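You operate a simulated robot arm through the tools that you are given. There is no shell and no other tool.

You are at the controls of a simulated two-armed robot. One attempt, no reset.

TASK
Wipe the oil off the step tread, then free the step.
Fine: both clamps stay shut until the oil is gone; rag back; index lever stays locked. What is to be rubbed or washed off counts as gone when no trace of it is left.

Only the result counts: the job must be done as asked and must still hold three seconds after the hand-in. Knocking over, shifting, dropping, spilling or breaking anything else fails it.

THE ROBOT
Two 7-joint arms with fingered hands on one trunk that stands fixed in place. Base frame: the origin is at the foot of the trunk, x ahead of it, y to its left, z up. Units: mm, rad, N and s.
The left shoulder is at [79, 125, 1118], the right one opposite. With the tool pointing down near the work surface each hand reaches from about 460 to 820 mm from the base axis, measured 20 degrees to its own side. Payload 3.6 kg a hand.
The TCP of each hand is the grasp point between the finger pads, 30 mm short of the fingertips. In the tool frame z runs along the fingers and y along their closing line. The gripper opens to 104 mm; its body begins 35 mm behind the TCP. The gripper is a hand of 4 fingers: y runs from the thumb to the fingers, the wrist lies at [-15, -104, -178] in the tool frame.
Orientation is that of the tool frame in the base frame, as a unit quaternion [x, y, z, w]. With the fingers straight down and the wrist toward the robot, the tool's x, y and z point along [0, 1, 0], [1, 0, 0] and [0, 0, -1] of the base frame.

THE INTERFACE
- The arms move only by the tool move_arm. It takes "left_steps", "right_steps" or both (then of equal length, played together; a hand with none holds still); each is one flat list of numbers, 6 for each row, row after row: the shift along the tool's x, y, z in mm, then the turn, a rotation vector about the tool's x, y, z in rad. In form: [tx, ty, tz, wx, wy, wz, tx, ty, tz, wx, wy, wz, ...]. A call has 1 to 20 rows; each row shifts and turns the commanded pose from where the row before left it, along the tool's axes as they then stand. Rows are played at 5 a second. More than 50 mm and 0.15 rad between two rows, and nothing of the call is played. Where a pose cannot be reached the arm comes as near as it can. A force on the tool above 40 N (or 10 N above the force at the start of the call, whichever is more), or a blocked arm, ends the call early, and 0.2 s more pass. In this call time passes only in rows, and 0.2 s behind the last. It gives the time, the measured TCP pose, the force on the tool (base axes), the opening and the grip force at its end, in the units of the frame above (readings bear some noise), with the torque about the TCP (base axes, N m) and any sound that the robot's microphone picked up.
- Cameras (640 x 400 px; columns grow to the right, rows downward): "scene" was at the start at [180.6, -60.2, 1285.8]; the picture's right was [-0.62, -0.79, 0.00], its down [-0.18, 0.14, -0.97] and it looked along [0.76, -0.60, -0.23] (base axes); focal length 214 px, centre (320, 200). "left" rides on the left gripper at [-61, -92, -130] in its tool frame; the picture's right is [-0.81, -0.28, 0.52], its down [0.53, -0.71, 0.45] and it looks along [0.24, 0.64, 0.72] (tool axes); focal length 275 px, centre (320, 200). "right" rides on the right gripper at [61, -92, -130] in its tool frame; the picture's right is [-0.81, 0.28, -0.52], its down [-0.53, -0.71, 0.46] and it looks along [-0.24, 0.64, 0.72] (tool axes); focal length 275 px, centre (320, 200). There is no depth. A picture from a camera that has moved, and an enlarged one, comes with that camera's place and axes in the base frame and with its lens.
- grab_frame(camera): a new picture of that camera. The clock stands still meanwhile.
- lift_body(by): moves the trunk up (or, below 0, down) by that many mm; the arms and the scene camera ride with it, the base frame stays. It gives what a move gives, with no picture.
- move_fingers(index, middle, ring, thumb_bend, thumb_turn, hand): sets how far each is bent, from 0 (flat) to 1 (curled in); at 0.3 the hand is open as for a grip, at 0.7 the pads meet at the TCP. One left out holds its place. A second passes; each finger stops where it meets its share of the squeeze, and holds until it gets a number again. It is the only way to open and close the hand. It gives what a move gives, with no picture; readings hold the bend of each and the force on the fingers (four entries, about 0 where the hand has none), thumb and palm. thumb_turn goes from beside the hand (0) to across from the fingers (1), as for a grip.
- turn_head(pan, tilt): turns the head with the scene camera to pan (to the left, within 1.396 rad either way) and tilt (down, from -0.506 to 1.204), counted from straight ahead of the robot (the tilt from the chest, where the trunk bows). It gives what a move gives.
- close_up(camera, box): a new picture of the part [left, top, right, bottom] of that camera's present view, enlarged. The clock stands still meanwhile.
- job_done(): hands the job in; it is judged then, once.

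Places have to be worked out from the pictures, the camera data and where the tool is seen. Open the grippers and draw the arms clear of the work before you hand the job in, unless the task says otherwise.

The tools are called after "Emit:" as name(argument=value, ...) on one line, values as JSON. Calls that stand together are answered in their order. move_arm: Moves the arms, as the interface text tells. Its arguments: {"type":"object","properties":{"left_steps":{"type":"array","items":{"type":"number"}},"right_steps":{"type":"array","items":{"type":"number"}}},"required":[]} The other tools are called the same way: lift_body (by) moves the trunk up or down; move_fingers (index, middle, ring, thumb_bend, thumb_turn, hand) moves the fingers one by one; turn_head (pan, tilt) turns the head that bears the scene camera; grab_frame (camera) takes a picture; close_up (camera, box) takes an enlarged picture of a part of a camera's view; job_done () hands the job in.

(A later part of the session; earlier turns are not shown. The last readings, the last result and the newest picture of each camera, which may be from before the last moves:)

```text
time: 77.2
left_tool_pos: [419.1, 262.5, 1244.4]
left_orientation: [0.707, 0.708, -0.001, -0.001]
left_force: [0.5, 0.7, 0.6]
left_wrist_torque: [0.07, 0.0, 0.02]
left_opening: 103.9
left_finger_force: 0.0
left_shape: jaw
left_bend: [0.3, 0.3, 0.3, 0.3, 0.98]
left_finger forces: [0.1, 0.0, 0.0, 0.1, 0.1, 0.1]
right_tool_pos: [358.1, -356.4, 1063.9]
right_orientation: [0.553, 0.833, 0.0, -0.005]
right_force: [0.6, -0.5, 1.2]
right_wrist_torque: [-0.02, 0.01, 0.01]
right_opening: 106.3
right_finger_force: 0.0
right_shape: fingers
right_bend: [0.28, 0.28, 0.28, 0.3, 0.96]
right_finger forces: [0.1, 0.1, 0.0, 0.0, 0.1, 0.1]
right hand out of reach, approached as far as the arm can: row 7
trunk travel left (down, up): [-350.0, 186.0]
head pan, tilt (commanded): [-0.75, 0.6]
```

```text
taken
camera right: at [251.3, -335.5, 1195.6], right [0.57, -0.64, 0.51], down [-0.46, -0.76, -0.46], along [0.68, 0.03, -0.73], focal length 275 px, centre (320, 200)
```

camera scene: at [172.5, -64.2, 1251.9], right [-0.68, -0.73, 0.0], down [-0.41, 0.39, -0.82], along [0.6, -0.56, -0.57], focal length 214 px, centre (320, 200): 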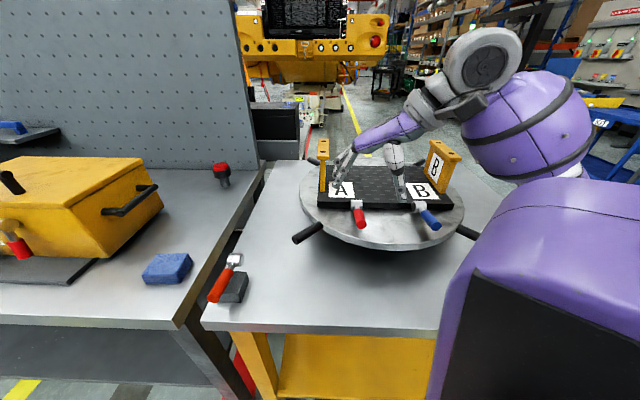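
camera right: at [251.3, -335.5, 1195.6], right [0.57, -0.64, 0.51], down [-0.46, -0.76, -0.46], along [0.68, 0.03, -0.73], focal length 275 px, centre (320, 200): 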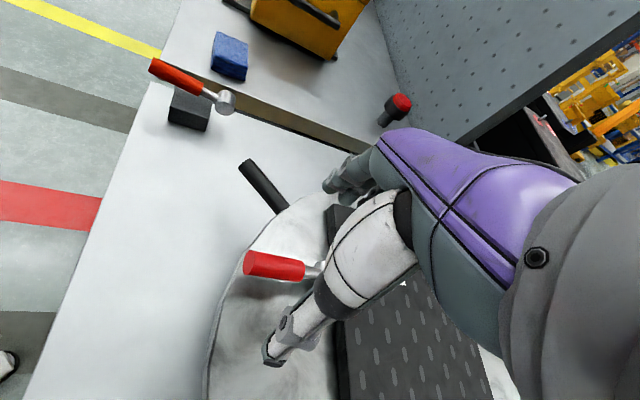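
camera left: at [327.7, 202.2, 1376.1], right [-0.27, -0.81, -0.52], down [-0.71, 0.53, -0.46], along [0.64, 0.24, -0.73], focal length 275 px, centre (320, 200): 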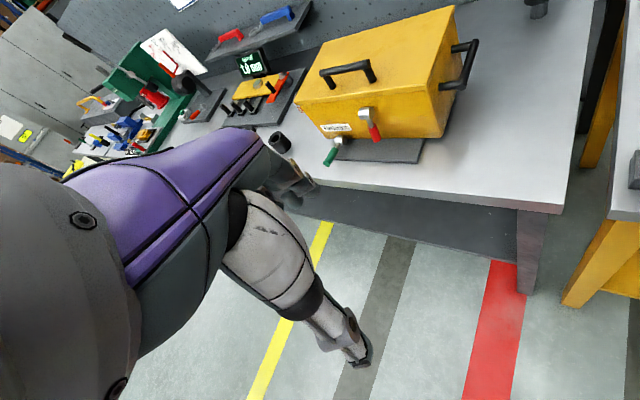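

At yaw ≈ 23 degrees the hand is over the handle, about 10 mm off its axis line. I shift onto the axis and go down a bit to see whether it's reachable.

Emit:
move_arm(right_steps=[5, 10, 0, 0, 0, 0, 0, 0, 15, 0, 0, 0, 0, 0, 15, 0, 0, 0])

Emit:
close_up(camera="right", box=[160, 120, 480, 400])

Emit:
close_up(camera="scene", box=[310, 130, 450, 250])

```text
time: 78.0
left_tool_pos: [417.9, 264.0, 1243.7]
left_orientation: [0.707, 0.708, -0.001, 0.0]
left_force: [0.4, -0.1, -0.7]
left_wrist_torque: [0.0, 0.02, -0.02]
left_opening: 103.8
left_finger_force: 0.1
left_shape: jaw
left_bend: [0.3, 0.3, 0.3, 0.3, 0.98]
left_finger forces: [0.1, 0.0, 0.1, 0.0, 0.1, 0.1]
right_tool_pos: [373.3, -338.2, 1047.9]
right_orientation: [0.537, 0.844, -0.001, 0.0]
right_force: [-0.6, 0.3, 0.1]
right_wrist_torque: [0.03, 0.02, 0.01]
right_opening: 106.6
right_finger_force: 0.1
right_shape: fingers
right_bend: [0.28, 0.28, 0.28, 0.3, 0.96]
right_finger forces: [0.0, 0.1, 0.0, 0.0, 0.1, 0.1]
right hand out of reach, approached as far as the arm can: row 3
trunk travel left (down, up): [-350.0, 186.0]
head pan, tilt (commanded): [-0.75, 0.6]
```

```text
1.43 times, centred on (320, 260) of right
camera zoom: at [264.9, -320.6, 1179.6], right [0.59, -0.62, 0.52], down [-0.42, -0.79, -0.46], along [0.69, 0.05, -0.73], focal length 393 px, centre (320, 114)
```

zoom: 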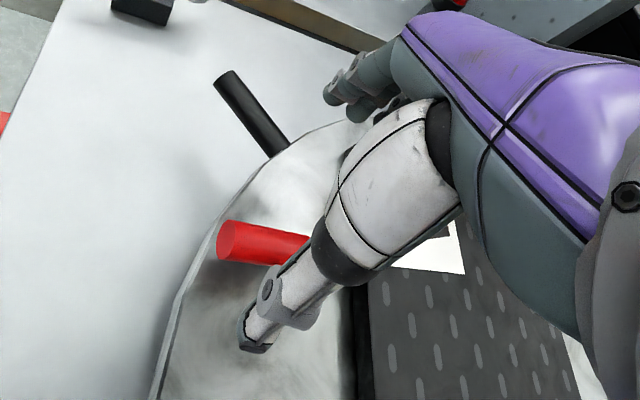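

```text
3.33 times, centred on (380, 190) of scene
camera zoom: at [171.6, -62.7, 1252.1], right [-0.68, -0.73, 0.0], down [-0.41, 0.39, -0.83], along [0.6, -0.56, -0.56], focal length 715 px, centre (120, 233)
```

zoom: 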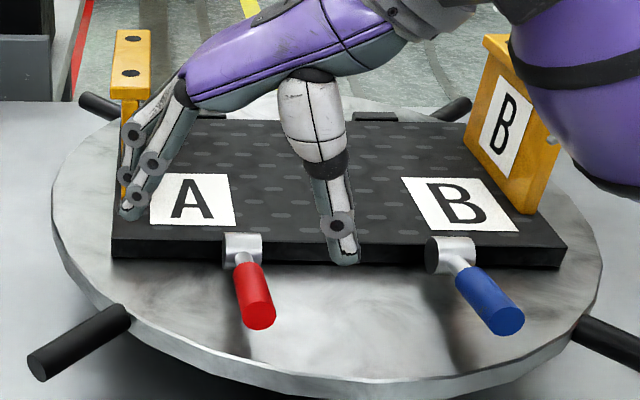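

Reach gets tighter as the hand goes lower at this yaw. Lowering the trunk should give the same height with better arm geometry, so I first raise the hand 150 mm and check the arm's position.

Emit:
move_arm(right_steps=[0, -5, -30, 0, 0, 0, 0, -5, -30, 0, 0, 0, 0, -3, -30, 0, 0, 0, 0, 0, -30, 0, 0, 0, 0, 0, -30, 0, 0, 0])

Emit:
grab_frame(camera="scene")

```text
time: 79.2
left_tool_pos: [419.2, 263.5, 1242.4]
left_orientation: [0.707, 0.708, 0.0, 0.001]
left_force: [0.5, 0.3, -0.5]
left_wrist_torque: [-0.01, -0.03, -0.02]
left_opening: 103.7
left_finger_force: 0.1
left_shape: jaw
left_bend: [0.3, 0.3, 0.3, 0.3, 0.98]
left_finger forces: [0.0, 0.1, 0.1, 0.0, 0.0, 0.1]
right_tool_pos: [360.1, -343.3, 1197.7]
right_orientation: [0.536, 0.844, 0.0, 0.0]
right_force: [-0.7, -0.1, -1.0]
right_wrist_torque: [-0.05, 0.0, 0.01]
right_opening: 106.4
right_finger_force: 0.1
right_shape: fingers
right_bend: [0.28, 0.28, 0.28, 0.3, 0.96]
right_finger forces: [0.1, 0.1, 0.1, 0.0, 0.0, 0.1]
trunk travel left (down, up): [-350.0, 186.0]
head pan, tilt (commanded): [-0.75, 0.6]
```

```text
taken
camera scene: at [171.6, -62.3, 1252.1], right [-0.68, -0.73, 0.0], down [-0.41, 0.38, -0.83], along [0.6, -0.56, -0.56], focal length 214 px, centre (320, 200)
```

scene: 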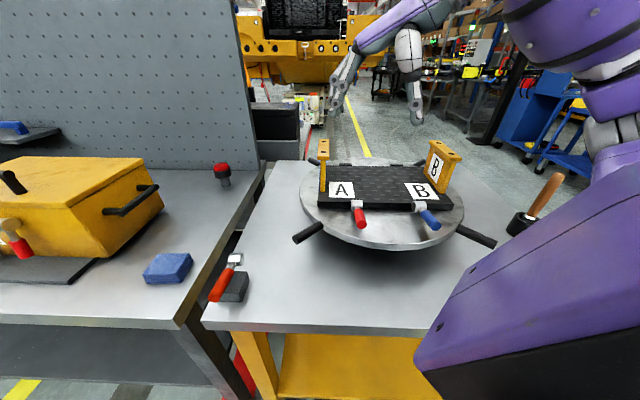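

All reachable up here. I test the yaw +45 at this height before lowering the trunk.

Emit:
move_arm(right_steps=[0, 0, 0, 0, 0, -0.12, 0, 0, 0, 0, 0, -0.12, 0, 0, 0, 0, 0, -0.11])

```text
time: 80.0
left_tool_pos: [421.1, 263.3, 1242.6]
left_orientation: [0.707, 0.707, -0.001, 0.0]
left_force: [0.0, -0.8, -0.1]
left_wrist_torque: [-0.02, 0.03, -0.02]
left_opening: 103.7
left_finger_force: 0.0
left_shape: jaw
left_bend: [0.3, 0.3, 0.3, 0.3, 0.98]
left_finger forces: [0.0, 0.0, 0.1, 0.0, 0.1, 0.1]
right_tool_pos: [364.5, -315.3, 1196.8]
right_orientation: [0.474, 0.88, -0.028, 0.014]
right_force: [0.1, 0.1, 0.0]
right_wrist_torque: [0.01, 0.01, -0.02]
right_opening: 106.3
right_finger_force: 0.1
right_shape: fingers
right_bend: [0.28, 0.28, 0.28, 0.3, 0.96]
right_finger forces: [0.0, 0.0, 0.0, 0.1, 0.0, 0.0]
right hand out of reach, approached as far as the arm can: row 1, 2, 3
trunk travel left (down, up): [-350.0, 186.0]
head pan, tilt (commanded): [-0.75, 0.6]
```

Yaw ~30 degrees is the limit here, so I'll use yaw 25 degrees (20 degrees off perpendicular, fine for a pinch). I restore that pose, then lower the trunk in stages.

Emit:
move_arm(right_steps=[0, 0, 0, -0.016, 0.027, 0.072, 0, 0, 0, -0.016, 0.027, 0.071, -25, -14, 0, 0, 0, 0])

Emit:
lift_body(by=-70)

Emit:
grab_frame(camera="scene")

```text
time: 80.8
left_tool_pos: [419.0, 263.0, 1244.2]
left_orientation: [0.706, 0.708, 0.001, 0.001]
left_force: [0.5, -0.1, -0.4]
left_wrist_torque: [-0.01, 0.04, 0.03]
left_opening: 103.7
left_finger_force: 0.0
left_shape: jaw
left_bend: [0.3, 0.3, 0.3, 0.3, 0.98]
left_finger forces: [0.0, 0.1, 0.1, 0.0, 0.1, 0.0]
right_tool_pos: [361.4, -345.7, 1196.6]
right_orientation: [0.537, 0.844, -0.001, 0.0]
right_force: [-0.2, -0.5, 0.7]
right_wrist_torque: [0.01, -0.03, -0.04]
right_opening: 106.1
right_finger_force: 0.1
right_shape: fingers
right_bend: [0.28, 0.28, 0.28, 0.3, 0.96]
right_finger forces: [0.0, 0.1, 0.0, 0.0, 0.0, 0.0]
trunk travel left (down, up): [-350.0, 186.0]
head pan, tilt (commanded): [-0.75, 0.6]
```

```text
time: 81.9
left_tool_pos: [418.2, 261.9, 1176.4]
left_orientation: [0.706, 0.708, 0.0, 0.0]
left_force: [-0.6, 0.1, 0.5]
left_wrist_torque: [-0.01, -0.01, 0.0]
left_opening: 103.7
left_finger_force: 0.2
left_shape: jaw
left_bend: [0.3, 0.3, 0.3, 0.3, 0.98]
left_finger forces: [0.0, 0.1, 0.1, 0.0, 0.0, 0.1]
right_tool_pos: [361.1, -346.1, 1125.0]
right_orientation: [0.537, 0.844, 0.0, 0.0]
right_force: [0.0, -0.5, -0.2]
right_wrist_torque: [0.0, 0.0, -0.02]
right_opening: 106.2
right_finger_force: 0.0
right_shape: fingers
right_bend: [0.28, 0.28, 0.28, 0.3, 0.96]
right_finger forces: [0.0, 0.1, 0.0, 0.0, 0.0, 0.1]
trunk travel left (down, up): [-280.0, 256.0]
head pan, tilt (commanded): [-0.75, 0.6]
```

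```text
taken
camera scene: at [186.7, -62.7, 1184.4], right [-0.68, -0.73, 0.0], down [-0.41, 0.39, -0.83], along [0.6, -0.56, -0.56], focal length 214 px, centre (320, 200)
```

scene: 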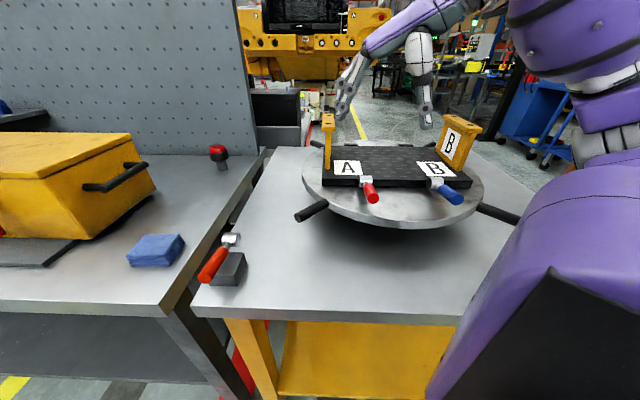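

Lowering works with the hand's place kept in x-y. I go down another 65 mm.

Emit:
lift_body(by=-65)

Emit:
grab_frame(camera="scene")

Emit:
grab_frame(camera="right")

```text
time: 82.9
left_tool_pos: [417.0, 262.0, 1111.0]
left_orientation: [0.706, 0.708, 0.0, 0.002]
left_force: [-0.4, -0.3, 0.5]
left_wrist_torque: [-0.01, -0.04, 0.01]
left_opening: 104.2
left_finger_force: 0.1
left_shape: jaw
left_bend: [0.3, 0.3, 0.3, 0.3, 0.98]
left_finger forces: [0.0, 0.0, 0.0, 0.0, 0.0, 0.0]
right_tool_pos: [363.0, -344.5, 1060.6]
right_orientation: [0.537, 0.844, -0.001, -0.001]
right_force: [-0.3, 0.6, -0.7]
right_wrist_torque: [0.01, -0.01, -0.02]
right_opening: 106.4
right_finger_force: 0.1
right_shape: fingers
right_bend: [0.28, 0.28, 0.28, 0.3, 0.96]
right_finger forces: [0.0, 0.0, 0.0, 0.0, 0.0, 0.0]
trunk travel left (down, up): [-215.0, 321.0]
head pan, tilt (commanded): [-0.75, 0.6]
```

```text
taken
camera scene: at [204.6, -62.7, 1117.7], right [-0.68, -0.73, 0.0], down [-0.41, 0.39, -0.83], along [0.6, -0.56, -0.56], focal length 214 px, centre (320, 200)
```

scene: 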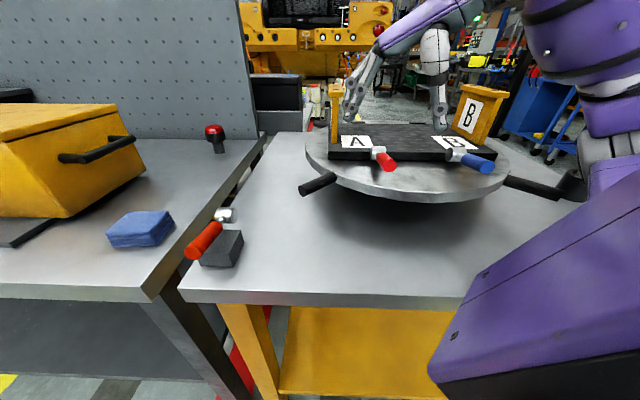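

```text
taken
camera right: at [253.8, -327.4, 1192.6], right [0.59, -0.62, 0.52], down [-0.42, -0.79, -0.45], along [0.69, 0.05, -0.73], focal length 275 px, centre (320, 200)
```

right: 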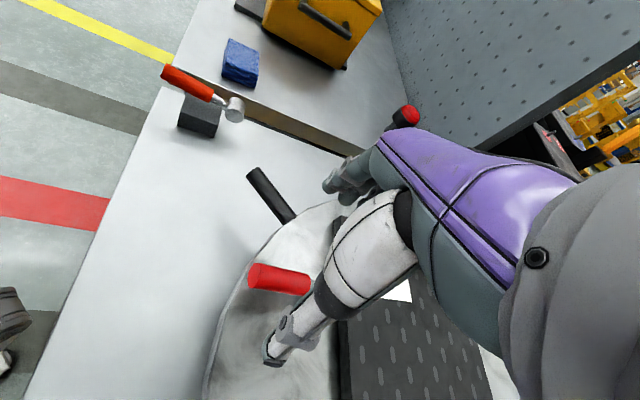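

Now the camera is lower, giving a side-on view of the clamps. I zoom in to refine the handle geometry.

Emit:
close_up(camera="scene", box=[320, 100, 440, 200])

Emit:
close_up(camera="scene", box=[420, 100, 540, 200])

Emit:
close_up(camera="right", box=[200, 180, 380, 340])

```text
4.00 times, centred on (380, 150) of scene
camera zoom: at [204.6, -62.7, 1117.7], right [-0.68, -0.73, 0.0], down [-0.41, 0.39, -0.83], along [0.6, -0.56, -0.56], focal length 858 px, centre (80, 400)
```

zoom: 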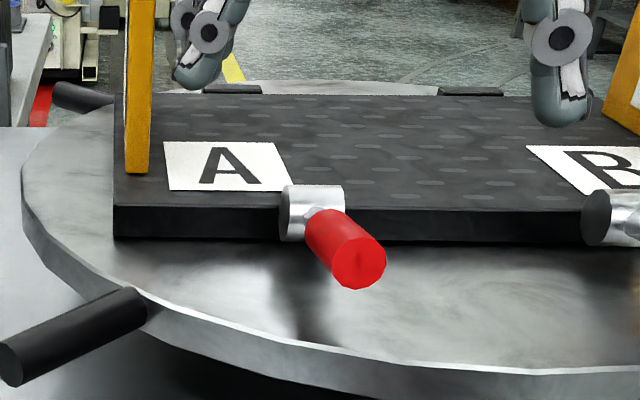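

```text
4.00 times, centred on (480, 150) of scene
camera zoom: at [204.6, -62.7, 1117.7], right [-0.68, -0.73, 0.0], down [-0.41, 0.39, -0.83], along [0.6, -0.56, -0.56], focal length 858 px, centre (-320, 400)
```

zoom: 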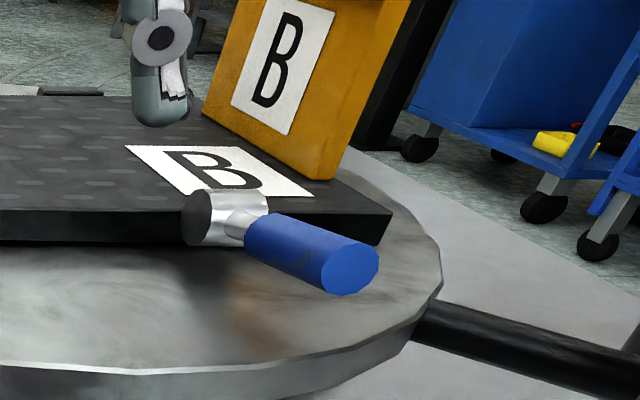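

```text
2.50 times, centred on (290, 260) of right
camera zoom: at [253.8, -327.4, 1192.6], right [0.59, -0.62, 0.52], down [-0.42, -0.79, -0.45], along [0.69, 0.05, -0.73], focal length 688 px, centre (395, 50)
```

zoom: 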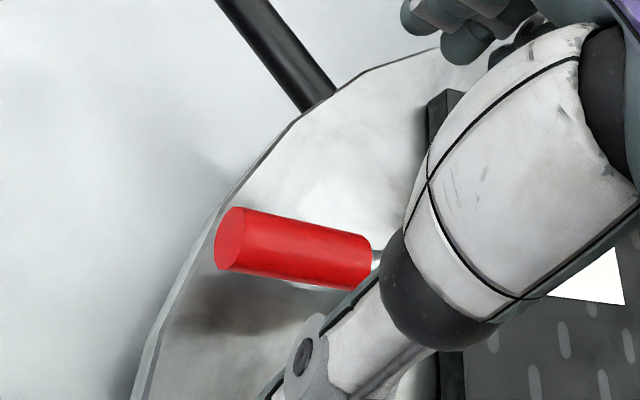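

Refined: red grip runs from (347, -334, 982) to (387, -369, 970), 20 mm thick; hinge about (411, -394, 963); disc top z 951. I lower the open hand over the handle to z ≈ 1025 and check alignment.

Emit:
move_arm(right_steps=[-3, -1, 18, 0, 0, 0, 0, 0, 18, 0, 0, 0])

Emit:
close_up(camera="scene", box=[320, 90, 450, 200])

Emit:
close_up(camera="right", box=[200, 160, 420, 380])

```text
time: 83.5
left_tool_pos: [403.9, 267.3, 1116.4]
left_orientation: [0.706, 0.708, 0.003, 0.007]
left_force: [-0.1, -1.0, 1.0]
left_wrist_torque: [-0.04, 0.02, -0.01]
left_opening: 103.7
left_finger_force: 0.0
left_shape: jaw
left_bend: [0.3, 0.3, 0.3, 0.3, 0.98]
left_finger forces: [0.0, 0.0, 0.0, 0.1, 0.0, 0.0]
right_tool_pos: [348.4, -344.4, 1037.3]
right_orientation: [0.539, 0.842, -0.009, 0.014]
right_force: [-0.5, -0.5, 0.0]
right_wrist_torque: [0.01, 0.0, 0.03]
right_opening: 106.2
right_finger_force: 0.0
right_shape: fingers
right_bend: [0.28, 0.28, 0.28, 0.3, 0.96]
right_finger forces: [0.0, 0.1, 0.0, 0.0, 0.1, 0.0]
trunk travel left (down, up): [-215.0, 321.0]
head pan, tilt (commanded): [-0.75, 0.6]
```

```text
3.64 times, centred on (385, 145) of scene
camera zoom: at [191.4, -57.6, 1121.7], right [-0.68, -0.73, 0.0], down [-0.4, 0.38, -0.83], along [0.61, -0.57, -0.55], focal length 780 px, centre (84, 400)
```

zoom: 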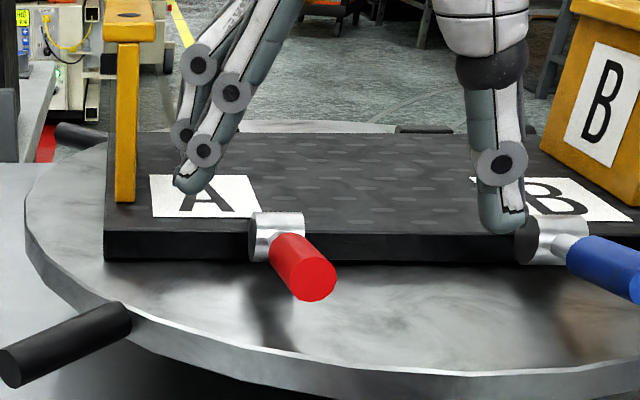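

```text
1.82 times, centred on (310, 270) of right
camera zoom: at [238.2, -322.3, 1165.8], right [0.58, -0.61, 0.54], down [-0.42, -0.8, -0.44], along [0.7, 0.03, -0.72], focal length 500 px, centre (338, 73)
```

zoom: 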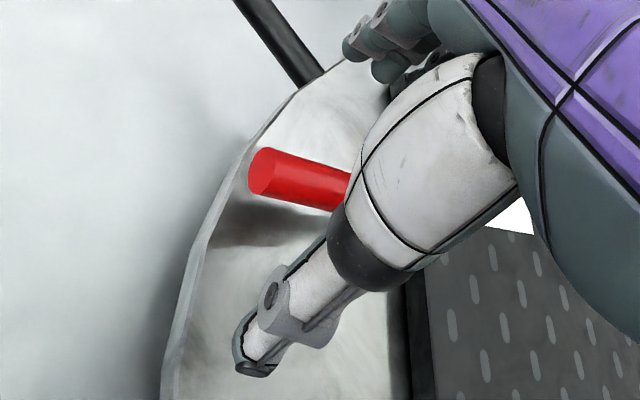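

The trunk seems to have leaned back slightly (both hands and the camera shifted ~14 mm in x). I issue a null move to see whether it is settling.

Emit:
move_arm(right_steps=[0, 0, 0, 0, 0, 0, 0, 0, 0, 0, 0, 0])

Emit:
grab_frame(camera="scene")

```text
time: 84.1
left_tool_pos: [405.0, 267.4, 1113.5]
left_orientation: [0.706, 0.708, 0.002, 0.007]
left_force: [0.3, 0.1, -0.2]
left_wrist_torque: [0.04, 0.01, -0.03]
left_opening: 103.6
left_finger_force: 0.1
left_shape: jaw
left_bend: [0.3, 0.3, 0.3, 0.3, 0.98]
left_finger forces: [0.0, 0.1, 0.1, 0.1, 0.0, 0.0]
right_tool_pos: [347.8, -344.3, 1036.1]
right_orientation: [0.54, 0.842, -0.009, 0.014]
right_force: [-0.2, 0.3, 0.5]
right_wrist_torque: [0.0, 0.0, 0.02]
right_opening: 106.1
right_finger_force: 0.1
right_shape: fingers
right_bend: [0.28, 0.28, 0.28, 0.3, 0.96]
right_finger forces: [0.0, 0.0, 0.0, 0.0, 0.0, 0.0]
trunk travel left (down, up): [-215.0, 321.0]
head pan, tilt (commanded): [-0.75, 0.6]
```

```text
taken
camera scene: at [191.4, -56.4, 1120.7], right [-0.68, -0.73, 0.0], down [-0.4, 0.38, -0.83], along [0.61, -0.57, -0.55], focal length 214 px, centre (320, 200)
```

scene: 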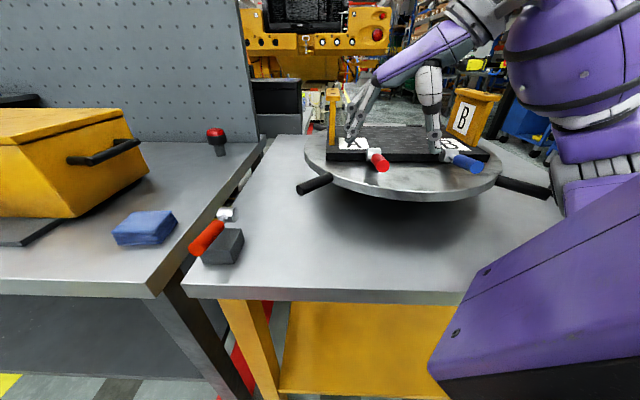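

The right elbow is apparently resting on the robot's own thigh, pushing the trunk back. I raise the trunk by 50 mm to free it.

Emit:
lift_body(by=50)

Emit:
grab_frame(camera="scene")

```text
time: 85.0
left_tool_pos: [418.6, 261.0, 1159.5]
left_orientation: [0.706, 0.708, -0.002, -0.001]
left_force: [0.0, 0.0, 0.5]
left_wrist_torque: [-0.01, 0.04, -0.01]
left_opening: 103.6
left_finger_force: 0.0
left_shape: jaw
left_bend: [0.3, 0.3, 0.3, 0.3, 0.98]
left_finger forces: [0.1, 0.0, 0.1, 0.0, 0.0, 0.0]
right_tool_pos: [364.2, -348.8, 1073.4]
right_orientation: [0.536, 0.844, -0.002, -0.001]
right_force: [0.1, 0.2, 0.5]
right_wrist_torque: [0.0, 0.01, 0.02]
right_opening: 106.3
right_finger_force: 0.1
right_shape: fingers
right_bend: [0.28, 0.28, 0.28, 0.3, 0.96]
right_finger forces: [0.0, 0.1, 0.0, 0.0, 0.0, 0.0]
trunk travel left (down, up): [-265.0, 271.0]
head pan, tilt (commanded): [-0.75, 0.6]
```

```text
taken
camera scene: at [192.1, -62.7, 1169.0], right [-0.68, -0.73, 0.0], down [-0.41, 0.39, -0.82], along [0.6, -0.56, -0.57], focal length 214 px, centre (320, 200)
```

scene: 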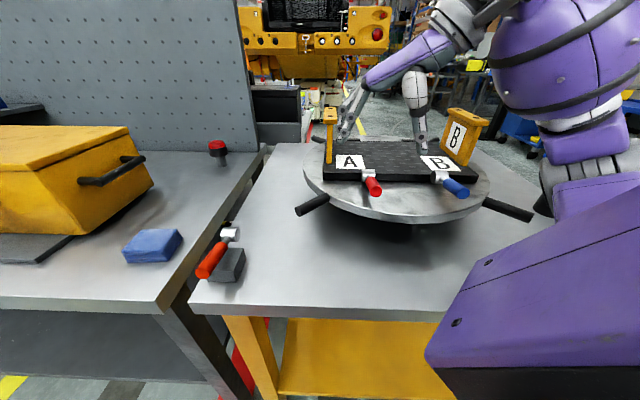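

Freed. I raise 20 mm more for margin, then lower the hand toward the handle while watching the left-hand reading for any trunk deflection.

Emit:
lift_body(by=20)

Emit:
move_arm(right_steps=[0, 0, 20, 0, 0, 0, 0, 0, 20, 0, 0, 0, 0, 0, 15, 0, 0, 0])

Emit:
grab_frame(camera="scene")

Emit:
close_up(camera="scene", box=[320, 110, 450, 220])

Emit:
close_up(camera="right", box=[200, 160, 420, 380])

```text
time: 85.7
left_tool_pos: [417.8, 261.2, 1180.4]
left_orientation: [0.707, 0.708, -0.001, 0.0]
left_force: [0.1, 0.4, -0.4]
left_wrist_torque: [-0.02, -0.01, -0.01]
left_opening: 103.6
left_finger_force: 0.1
left_shape: jaw
left_bend: [0.3, 0.3, 0.3, 0.3, 0.98]
left_finger forces: [0.1, 0.0, 0.0, 0.1, 0.0, 0.1]
right_tool_pos: [363.5, -347.2, 1094.0]
right_orientation: [0.535, 0.845, 0.0, 0.0]
right_force: [-0.7, 0.1, 0.0]
right_wrist_torque: [-0.01, -0.02, 0.02]
right_opening: 106.3
right_finger_force: 0.1
right_shape: fingers
right_bend: [0.28, 0.28, 0.28, 0.3, 0.96]
right_finger forces: [0.0, 0.1, 0.0, 0.1, 0.1, 0.1]
trunk travel left (down, up): [-285.0, 251.0]
head pan, tilt (commanded): [-0.75, 0.6]
```

```text
time: 86.5
left_tool_pos: [416.4, 267.8, 1179.3]
left_orientation: [0.707, 0.707, -0.003, 0.002]
left_force: [-0.6, -1.0, 0.2]
left_wrist_torque: [0.02, 0.04, -0.01]
left_opening: 103.5
left_finger_force: 0.0
left_shape: jaw
left_bend: [0.3, 0.3, 0.3, 0.3, 0.98]
left_finger forces: [0.0, 0.1, 0.0, 0.0, 0.0, 0.1]
right_tool_pos: [360.8, -341.6, 1044.0]
right_orientation: [0.536, 0.844, -0.003, 0.003]
right_force: [0.6, -0.8, -1.4]
right_wrist_torque: [0.04, 0.02, -0.02]
right_opening: 106.3
right_finger_force: 0.1
right_shape: fingers
right_bend: [0.28, 0.28, 0.28, 0.3, 0.96]
right_finger forces: [0.0, 0.1, 0.0, 0.0, 0.0, 0.1]
trunk travel left (down, up): [-285.0, 251.0]
head pan, tilt (commanded): [-0.75, 0.6]
```

```text
taken
camera scene: at [184.4, -55.9, 1189.9], right [-0.68, -0.73, 0.0], down [-0.41, 0.38, -0.83], along [0.6, -0.57, -0.56], focal length 214 px, centre (320, 200)
```

scene: 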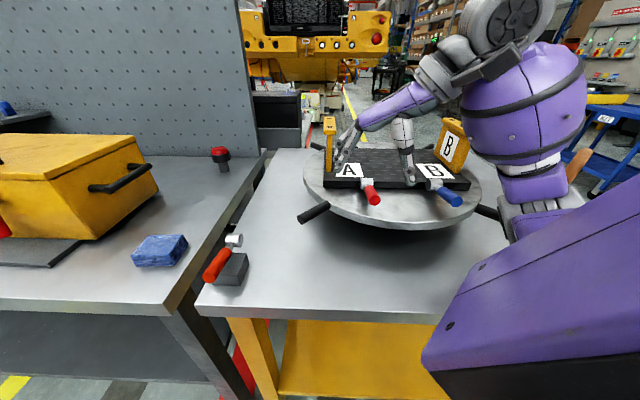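

```text
3.64 times, centred on (385, 165) of scene
camera zoom: at [184.4, -55.9, 1189.9], right [-0.68, -0.73, 0.0], down [-0.41, 0.38, -0.83], along [0.6, -0.57, -0.56], focal length 780 px, centre (84, 327)
```

zoom: 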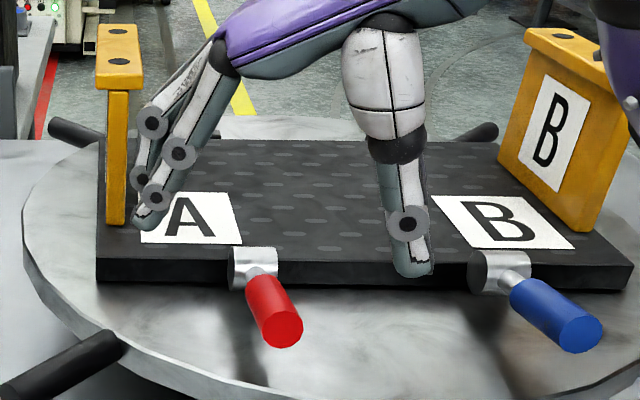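

```text
1.82 times, centred on (310, 270) of right
camera zoom: at [252.4, -323.3, 1174.4], right [0.59, -0.61, 0.52], down [-0.42, -0.79, -0.45], along [0.69, 0.05, -0.72], focal length 500 px, centre (338, 73)
```

zoom: 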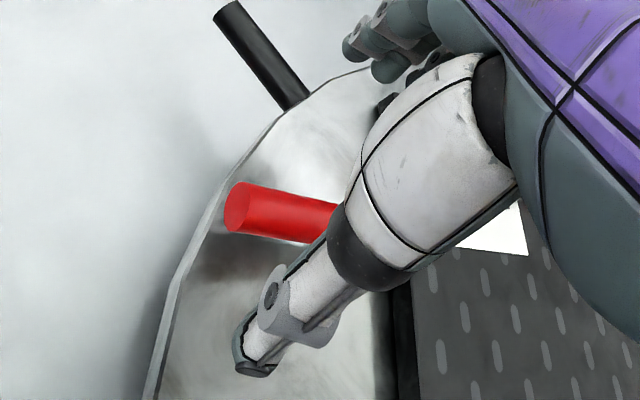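

The elbow still touches the robot's own leg with the lowered trunk, so that's no good. I restore the trunk height and instead use a smaller yaw (~8 degrees); the pinch across the round handle still works with vertical fingers.

Emit:
move_arm(right_steps=[0, 0, -20, 0, 0, 0, 0, 0, -20, 0, 0, 0])

Emit:
lift_body(by=65)

Emit:
move_arm(right_steps=[0, 0, 0, 0, 0, 0.1, 0, 0, 0, 0, 0, 0.1, 0, 0, 0, 0, 0, 0.1])

```text
time: 87.1
left_tool_pos: [418.3, 261.6, 1180.1]
left_orientation: [0.706, 0.708, 0.0, 0.001]
left_force: [1.0, -0.6, -0.3]
left_wrist_torque: [0.0, 0.0, 0.02]
left_opening: 103.9
left_finger_force: 0.1
left_shape: jaw
left_bend: [0.3, 0.3, 0.3, 0.3, 0.98]
left_finger forces: [0.0, 0.0, 0.0, 0.1, 0.1, 0.0]
right_tool_pos: [360.8, -345.2, 1080.6]
right_orientation: [0.536, 0.844, -0.001, -0.001]
right_force: [-0.1, -0.3, -0.1]
right_wrist_torque: [0.01, -0.03, 0.02]
right_opening: 106.4
right_finger_force: 0.1
right_shape: fingers
right_bend: [0.28, 0.28, 0.28, 0.3, 0.96]
right_finger forces: [0.1, 0.0, 0.1, 0.0, 0.1, 0.0]
trunk travel left (down, up): [-285.0, 251.0]
head pan, tilt (commanded): [-0.75, 0.6]
```

```text
time: 88.1
left_tool_pos: [418.1, 262.6, 1244.7]
left_orientation: [0.707, 0.708, -0.001, -0.001]
left_force: [-0.1, 0.1, -0.2]
left_wrist_torque: [0.04, 0.01, 0.0]
left_opening: 103.7
left_finger_force: 0.1
left_shape: jaw
left_bend: [0.3, 0.3, 0.3, 0.3, 0.98]
left_finger forces: [0.0, 0.1, 0.0, 0.0, 0.0, 0.1]
right_tool_pos: [362.8, -347.9, 1145.5]
right_orientation: [0.535, 0.845, -0.001, 0.0]
right_force: [0.3, 0.8, -0.2]
right_wrist_torque: [0.0, 0.01, -0.02]
right_opening: 106.3
right_finger_force: 0.0
right_shape: fingers
right_bend: [0.28, 0.28, 0.28, 0.3, 0.96]
right_finger forces: [0.0, 0.0, 0.0, 0.0, 0.0, 0.0]
trunk travel left (down, up): [-350.0, 186.0]
head pan, tilt (commanded): [-0.75, 0.6]
```

```text
time: 88.9
left_tool_pos: [416.7, 260.8, 1245.6]
left_orientation: [0.706, 0.708, -0.001, 0.0]
left_force: [0.6, 0.1, 1.1]
left_wrist_torque: [0.01, -0.03, -0.02]
left_opening: 103.6
left_finger_force: 0.0
left_shape: jaw
left_bend: [0.3, 0.3, 0.3, 0.3, 0.98]
left_finger forces: [0.0, 0.0, 0.0, 0.0, 0.0, 0.1]
right_tool_pos: [362.3, -348.1, 1146.7]
right_orientation: [0.656, 0.754, -0.001, -0.001]
right_force: [-0.8, 0.3, 0.4]
right_wrist_torque: [0.0, 0.03, 0.03]
right_opening: 106.4
right_finger_force: 0.0
right_shape: fingers
right_bend: [0.28, 0.28, 0.28, 0.3, 0.96]
right_finger forces: [0.1, 0.0, 0.0, 0.1, 0.0, 0.0]
trunk travel left (down, up): [-350.0, 186.0]
head pan, tilt (commanded): [-0.75, 0.6]
```

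Yaw is now 8 degrees. I descend toward the handle's outer end, first to z ≈ 1040.

Emit:
move_arm(right_steps=[2, -1, 27, 0, 0, 0, 2, -1, 27, 0, 0, 0, 1, -1, 27, 0, 0, 0, 1, -1, 26, 0, 0, 0])

Emit:
close_up(camera="scene", box=[310, 130, 450, 250])

Emit:
close_up(camera="right", box=[160, 160, 440, 400])

```text
time: 89.9
left_tool_pos: [418.3, 261.8, 1245.8]
left_orientation: [0.707, 0.707, -0.001, 0.0]
left_force: [-0.6, 0.4, 0.0]
left_wrist_torque: [0.01, 0.0, 0.02]
left_opening: 103.5
left_finger_force: 0.0
left_shape: jaw
left_bend: [0.3, 0.3, 0.3, 0.3, 0.98]
left_finger forces: [0.0, 0.1, 0.0, 0.1, 0.0, 0.0]
right_tool_pos: [358.0, -342.2, 1037.4]
right_orientation: [0.657, 0.754, -0.001, 0.001]
right_force: [0.0, -0.3, -0.1]
right_wrist_torque: [-0.03, -0.01, 0.02]
right_opening: 106.2
right_finger_force: 0.0
right_shape: fingers
right_bend: [0.28, 0.28, 0.28, 0.3, 0.96]
right_finger forces: [0.1, 0.0, 0.1, 0.0, 0.0, 0.0]
trunk travel left (down, up): [-350.0, 186.0]
head pan, tilt (commanded): [-0.75, 0.6]
```

```text
3.33 times, centred on (380, 190) of scene
camera zoom: at [171.7, -62.8, 1252.1], right [-0.68, -0.73, 0.0], down [-0.41, 0.39, -0.83], along [0.6, -0.56, -0.56], focal length 715 px, centre (120, 233)
```

zoom: 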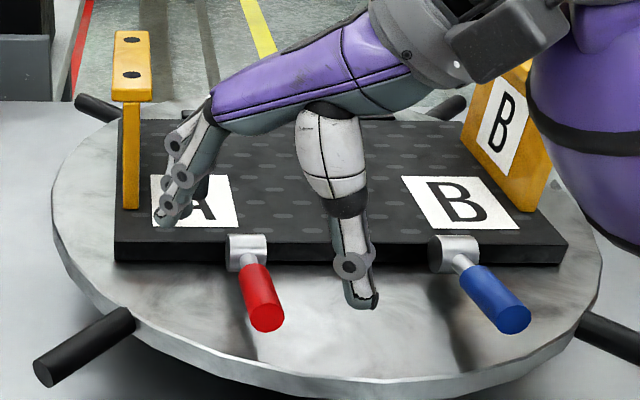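

```text
1.67 times, centred on (300, 280) of right
camera zoom: at [258.7, -293.1, 1168.8], right [0.38, -0.76, 0.52], down [-0.63, -0.63, -0.45], along [0.67, -0.15, -0.73], focal length 459 px, centre (353, 67)
```

zoom: 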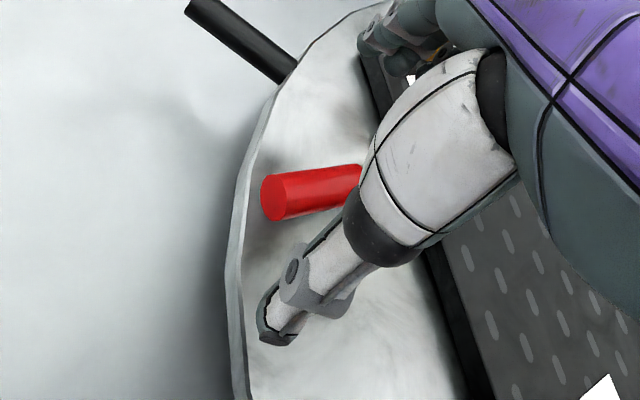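

No reach problem at this yaw. The handle lies between fingers and thumb; I centre by 3 mm and descend to z ≈ 994.

Emit:
move_arm(right_steps=[-2, -3, 15, 0, 0, 0, 0, 0, 15, 0, 0, 0, 0, 0, 12, 0, 0, 0])

Emit:
close_up(camera="scene", box=[320, 150, 440, 250])

Emit:
close_up(camera="right", box=[160, 160, 440, 400])

```text
time: 90.7
left_tool_pos: [417.6, 262.4, 1244.9]
left_orientation: [0.707, 0.708, -0.001, 0.001]
left_force: [0.5, 0.1, -0.2]
left_wrist_torque: [-0.01, 0.0, -0.03]
left_opening: 104.0
left_finger_force: 0.0
left_shape: jaw
left_bend: [0.3, 0.3, 0.3, 0.3, 0.98]
left_finger forces: [0.0, 0.0, 0.0, 0.0, 0.1, 0.1]
right_tool_pos: [354.0, -346.8, 995.0]
right_orientation: [0.657, 0.754, -0.001, 0.0]
right_force: [-0.3, -0.9, 0.3]
right_wrist_torque: [0.01, 0.0, 0.03]
right_opening: 106.2
right_finger_force: 0.0
right_shape: fingers
right_bend: [0.28, 0.28, 0.28, 0.3, 0.96]
right_finger forces: [0.0, 0.1, 0.1, 0.1, 0.0, 0.1]
trunk travel left (down, up): [-350.0, 186.0]
head pan, tilt (commanded): [-0.75, 0.6]
```

```text
4.00 times, centred on (380, 200) of scene
camera zoom: at [171.8, -62.8, 1252.1], right [-0.68, -0.73, 0.0], down [-0.41, 0.39, -0.83], along [0.6, -0.56, -0.56], focal length 858 px, centre (80, 200)
```

zoom: 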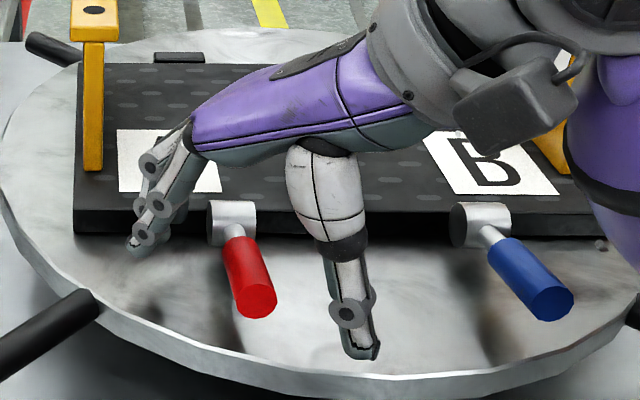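

```text
1.67 times, centred on (300, 280) of right
camera zoom: at [256.7, -296.9, 1126.9], right [0.38, -0.76, 0.52], down [-0.63, -0.63, -0.45], along [0.67, -0.15, -0.72], focal length 459 px, centre (353, 67)
```

zoom: 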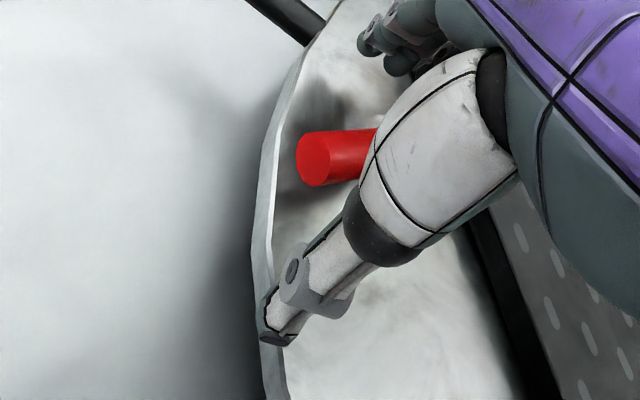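

The handle is well inside the open hand: I compute the middle finger meets it near bend 0.56 and the thumb near 0.63. I close just these two first.

Emit:
move_fingers(hand="right", middle=0.56, thumb_bend=0.62, index=0.28, ring=0.28)

Emit:
close_up(camera="scene", box=[320, 150, 440, 250])

Emit:
close_up(camera="right", box=[220, 180, 400, 340])

```text
time: 91.7
left_tool_pos: [418.1, 261.4, 1245.7]
left_orientation: [0.706, 0.708, -0.001, 0.0]
left_force: [1.1, 0.5, -0.3]
left_wrist_torque: [-0.06, 0.0, -0.01]
left_opening: 103.8
left_finger_force: 0.0
left_shape: jaw
left_bend: [0.3, 0.3, 0.3, 0.3, 0.98]
left_finger forces: [0.0, 0.0, 0.0, 0.0, 0.0, 0.0]
right_tool_pos: [354.8, -346.4, 996.6]
right_orientation: [0.656, 0.755, -0.001, -0.001]
right_force: [-0.6, -0.5, -0.2]
right_wrist_torque: [0.0, 0.01, 0.05]
right_opening: 68.5
right_finger_force: 1.9
right_shape: fingers
right_bend: [0.28, 0.54, 0.28, 0.6, 0.99]
right_finger forces: [0.1, 1.2, 0.0, 0.0, 1.6, 0.0]
trunk travel left (down, up): [-350.0, 186.0]
head pan, tilt (commanded): [-0.75, 0.6]
```

```text
4.00 times, centred on (380, 200) of scene
camera zoom: at [171.9, -62.8, 1252.1], right [-0.68, -0.73, 0.0], down [-0.41, 0.39, -0.83], along [0.6, -0.56, -0.56], focal length 858 px, centre (80, 200)
```

zoom: 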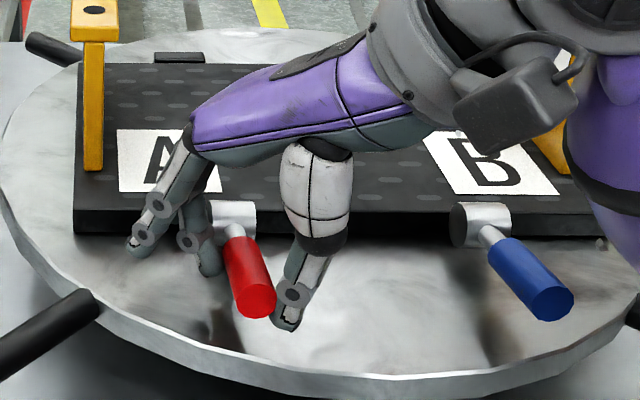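

```text
2.50 times, centred on (310, 260) of right
camera zoom: at [256.8, -296.7, 1127.1], right [0.39, -0.76, 0.52], down [-0.63, -0.63, -0.45], along [0.67, -0.15, -0.73], focal length 688 px, centre (345, 50)
```

zoom: 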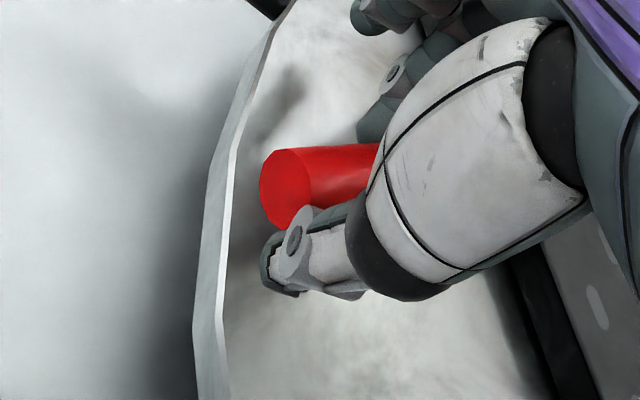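

Both touch the handle lightly. I tighten the pinch to about 20 N.

Emit:
move_fingers(hand="right", middle=0.8, thumb_bend=0.86)

Emit:
close_up(camera="scene", box=[320, 150, 440, 250])

```text
time: 92.7
left_tool_pos: [414.4, 260.1, 1247.1]
left_orientation: [0.706, 0.708, -0.001, 0.001]
left_force: [0.0, 0.1, 0.2]
left_wrist_torque: [0.01, -0.06, -0.01]
left_opening: 103.8
left_finger_force: 0.1
left_shape: jaw
left_bend: [0.3, 0.3, 0.3, 0.3, 0.98]
left_finger forces: [0.0, 0.0, 0.1, 0.0, 0.0, 0.1]
right_tool_pos: [354.2, -347.5, 995.7]
right_orientation: [0.656, 0.755, 0.0, 0.0]
right_force: [-15.7, -2.0, -2.5]
right_wrist_torque: [0.09, 0.17, 0.36]
right_opening: 60.6
right_finger_force: 14.9
right_shape: fingers
right_bend: [0.28, 0.58, 0.28, 0.69, 1.0]
right_finger forces: [0.0, 8.1, 0.1, 0.0, 21.2, 0.0]
trunk travel left (down, up): [-350.0, 186.0]
head pan, tilt (commanded): [-0.75, 0.6]
```

```text
4.00 times, centred on (380, 200) of scene
camera zoom: at [170.0, -63.1, 1252.3], right [-0.68, -0.73, 0.0], down [-0.41, 0.39, -0.83], along [0.6, -0.56, -0.56], focal length 858 px, centre (80, 200)
```

zoom: 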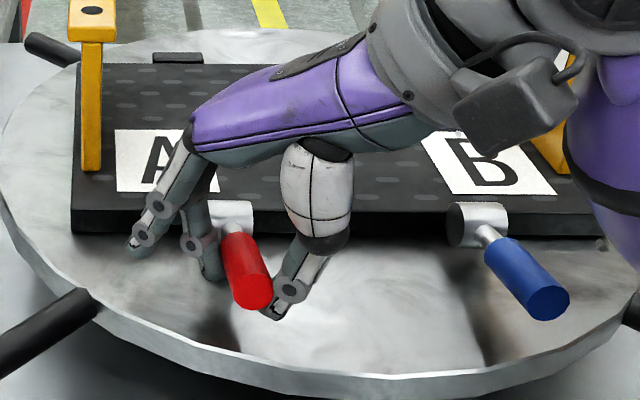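

The thumb pushes harder (21 N) than the middle finger alone (capped ~8 N), leaning on the arm. I ease the thumb and add the ring finger to balance the pinch.

Emit:
move_fingers(hand="right", middle=0.8, ring=0.7, thumb_bend=0.76)

Emit:
close_up(camera="scene", box=[320, 150, 440, 250])

Emit:
close_up(camera="right", box=[220, 180, 400, 340])

```text
time: 93.7
left_tool_pos: [417.6, 262.1, 1244.8]
left_orientation: [0.707, 0.707, 0.0, 0.001]
left_force: [0.1, 0.3, 0.4]
left_wrist_torque: [0.0, 0.0, 0.03]
left_opening: 103.4
left_finger_force: 0.1
left_shape: jaw
left_bend: [0.3, 0.3, 0.3, 0.3, 0.98]
left_finger forces: [0.0, 0.0, 0.1, 0.0, 0.0, 0.0]
right_tool_pos: [354.7, -343.8, 995.9]
right_orientation: [0.657, 0.754, 0.0, 0.0]
right_force: [1.4, 3.2, -1.3]
right_wrist_torque: [0.18, -0.1, 0.73]
right_opening: 63.9
right_finger_force: 16.6
right_shape: fingers
right_bend: [0.28, 0.59, 0.49, 0.66, 1.0]
right_finger forces: [0.0, 8.0, 10.7, 0.0, 14.0, 0.0]
trunk travel left (down, up): [-350.0, 186.0]
head pan, tilt (commanded): [-0.75, 0.6]
```

```text
4.00 times, centred on (380, 200) of scene
camera zoom: at [172.1, -62.3, 1252.1], right [-0.68, -0.73, 0.0], down [-0.41, 0.38, -0.83], along [0.6, -0.56, -0.56], focal length 858 px, centre (80, 200)
```

zoom: 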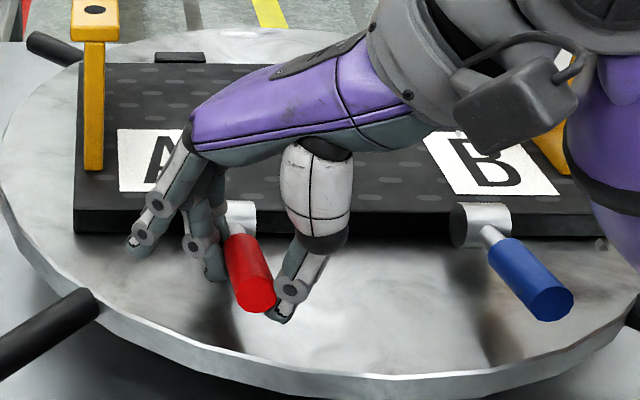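

```text
2.50 times, centred on (310, 260) of right
camera zoom: at [257.0, -296.3, 1127.2], right [0.39, -0.76, 0.52], down [-0.63, -0.63, -0.45], along [0.67, -0.15, -0.72], focal length 688 px, centre (345, 50)
```

zoom: 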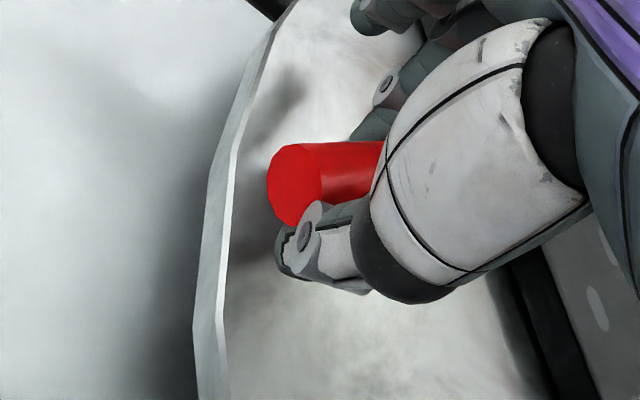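

The pinch is balanced (about 18 N vs 14 N). I try the first small part of the lifting arc: up 17 mm and slightly inward.

Emit:
move_arm(right_steps=[-1, 1, -5, 0, 0, 0, -1.5, 1, -6, 0, 0, 0, -2, 1.5, -6, 0, 0, 0])

Emit:
close_up(camera="scene", box=[320, 150, 440, 250])

Emit:
close_up(camera="right", box=[220, 180, 400, 340])

```text
time: 94.5
left_tool_pos: [419.0, 262.2, 1245.6]
left_orientation: [0.706, 0.708, -0.001, 0.001]
left_force: [0.2, -0.8, -0.1]
left_wrist_torque: [0.0, 0.03, -0.01]
left_opening: 103.7
left_finger_force: 0.1
left_shape: jaw
left_bend: [0.3, 0.3, 0.3, 0.3, 0.98]
left_finger forces: [0.0, 0.0, 0.0, 0.1, 0.0, 0.0]
right_tool_pos: [359.4, -350.6, 1011.5]
right_orientation: [0.656, 0.755, -0.002, -0.002]
right_force: [-2.3, 0.7, -8.2]
right_wrist_torque: [0.37, 0.31, 0.55]
right_opening: 60.1
right_finger_force: 16.1
right_shape: fingers
right_bend: [0.28, 0.6, 0.52, 0.69, 1.0]
right_finger forces: [0.0, 14.3, 4.3, 0.0, 13.7, 0.0]
trunk travel left (down, up): [-350.0, 186.0]
head pan, tilt (commanded): [-0.75, 0.6]
```

```text
4.00 times, centred on (380, 200) of scene
camera zoom: at [172.0, -62.9, 1252.0], right [-0.68, -0.73, 0.0], down [-0.41, 0.39, -0.82], along [0.6, -0.56, -0.57], focal length 858 px, centre (80, 200)
```

zoom: 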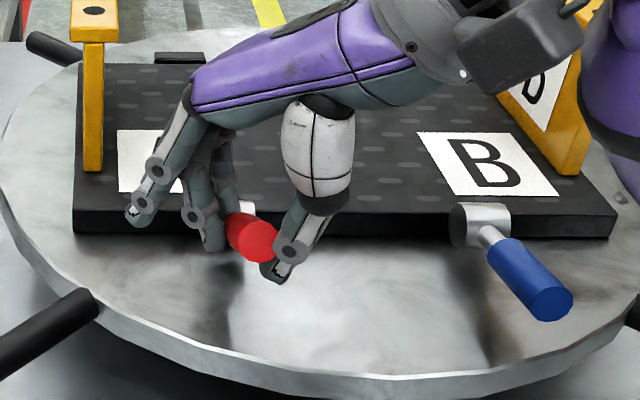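

```text
2.50 times, centred on (310, 260) of right
camera zoom: at [261.3, -299.8, 1143.6], right [0.39, -0.76, 0.52], down [-0.63, -0.63, -0.45], along [0.67, -0.15, -0.73], focal length 688 px, centre (345, 50)
```

zoom: 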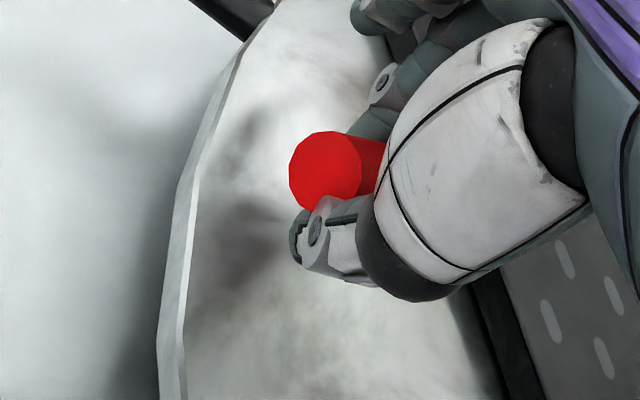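

It works: the red handle is rising with only ~8 N resistance. I continue along the arc.

Emit:
move_arm(right_steps=[-2.5, 2, -5.6, 0, 0, 0, -2.8, 2.2, -5.6, 0, 0, 0, -3, 2.4, -5.6, 0, 0, 0, -3.8, 3, -4.6, 0, 0, 0, -3.9, 3, -4.5, 0, 0, 0])

Emit:
close_up(camera="scene", box=[320, 130, 440, 230])

Emit:
close_up(camera="right", box=[220, 180, 400, 340])

```text
time: 95.7
left_tool_pos: [417.6, 261.8, 1245.6]
left_orientation: [0.706, 0.708, -0.001, 0.0]
left_force: [0.8, -1.3, -0.6]
left_wrist_torque: [0.03, -0.01, 0.02]
left_opening: 103.6
left_finger_force: 0.1
left_shape: jaw
left_bend: [0.3, 0.3, 0.3, 0.3, 0.98]
left_finger forces: [0.1, 0.0, 0.0, 0.0, 0.1, 0.0]
right_tool_pos: [373.9, -364.3, 1039.1]
right_orientation: [0.657, 0.754, -0.001, 0.0]
right_force: [-3.7, -5.4, -3.5]
right_wrist_torque: [0.03, 0.02, 0.21]
right_opening: 59.9
right_finger_force: 8.7
right_shape: fingers
right_bend: [0.28, 0.6, 0.59, 0.69, 1.0]
right_finger forces: [0.0, 5.3, 0.1, 0.0, 12.5, 0.1]
trunk travel left (down, up): [-350.0, 186.0]
head pan, tilt (commanded): [-0.75, 0.6]
```

```text
4.00 times, centred on (380, 180) of scene
camera zoom: at [171.5, -63.5, 1252.1], right [-0.68, -0.73, 0.0], down [-0.41, 0.39, -0.82], along [0.6, -0.56, -0.57], focal length 858 px, centre (80, 280)
```

zoom: 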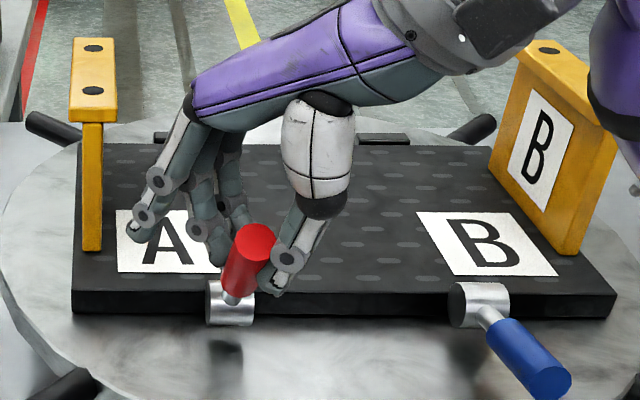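

```text
2.50 times, centred on (310, 260) of right
camera zoom: at [275.7, -315.2, 1169.9], right [0.38, -0.76, 0.52], down [-0.63, -0.63, -0.45], along [0.67, -0.15, -0.73], focal length 688 px, centre (345, 50)
```

zoom: 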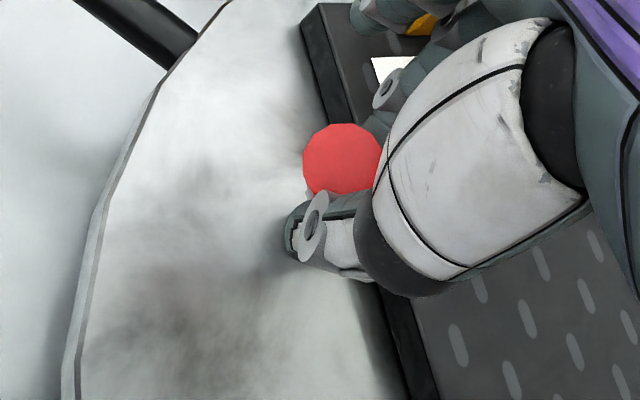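

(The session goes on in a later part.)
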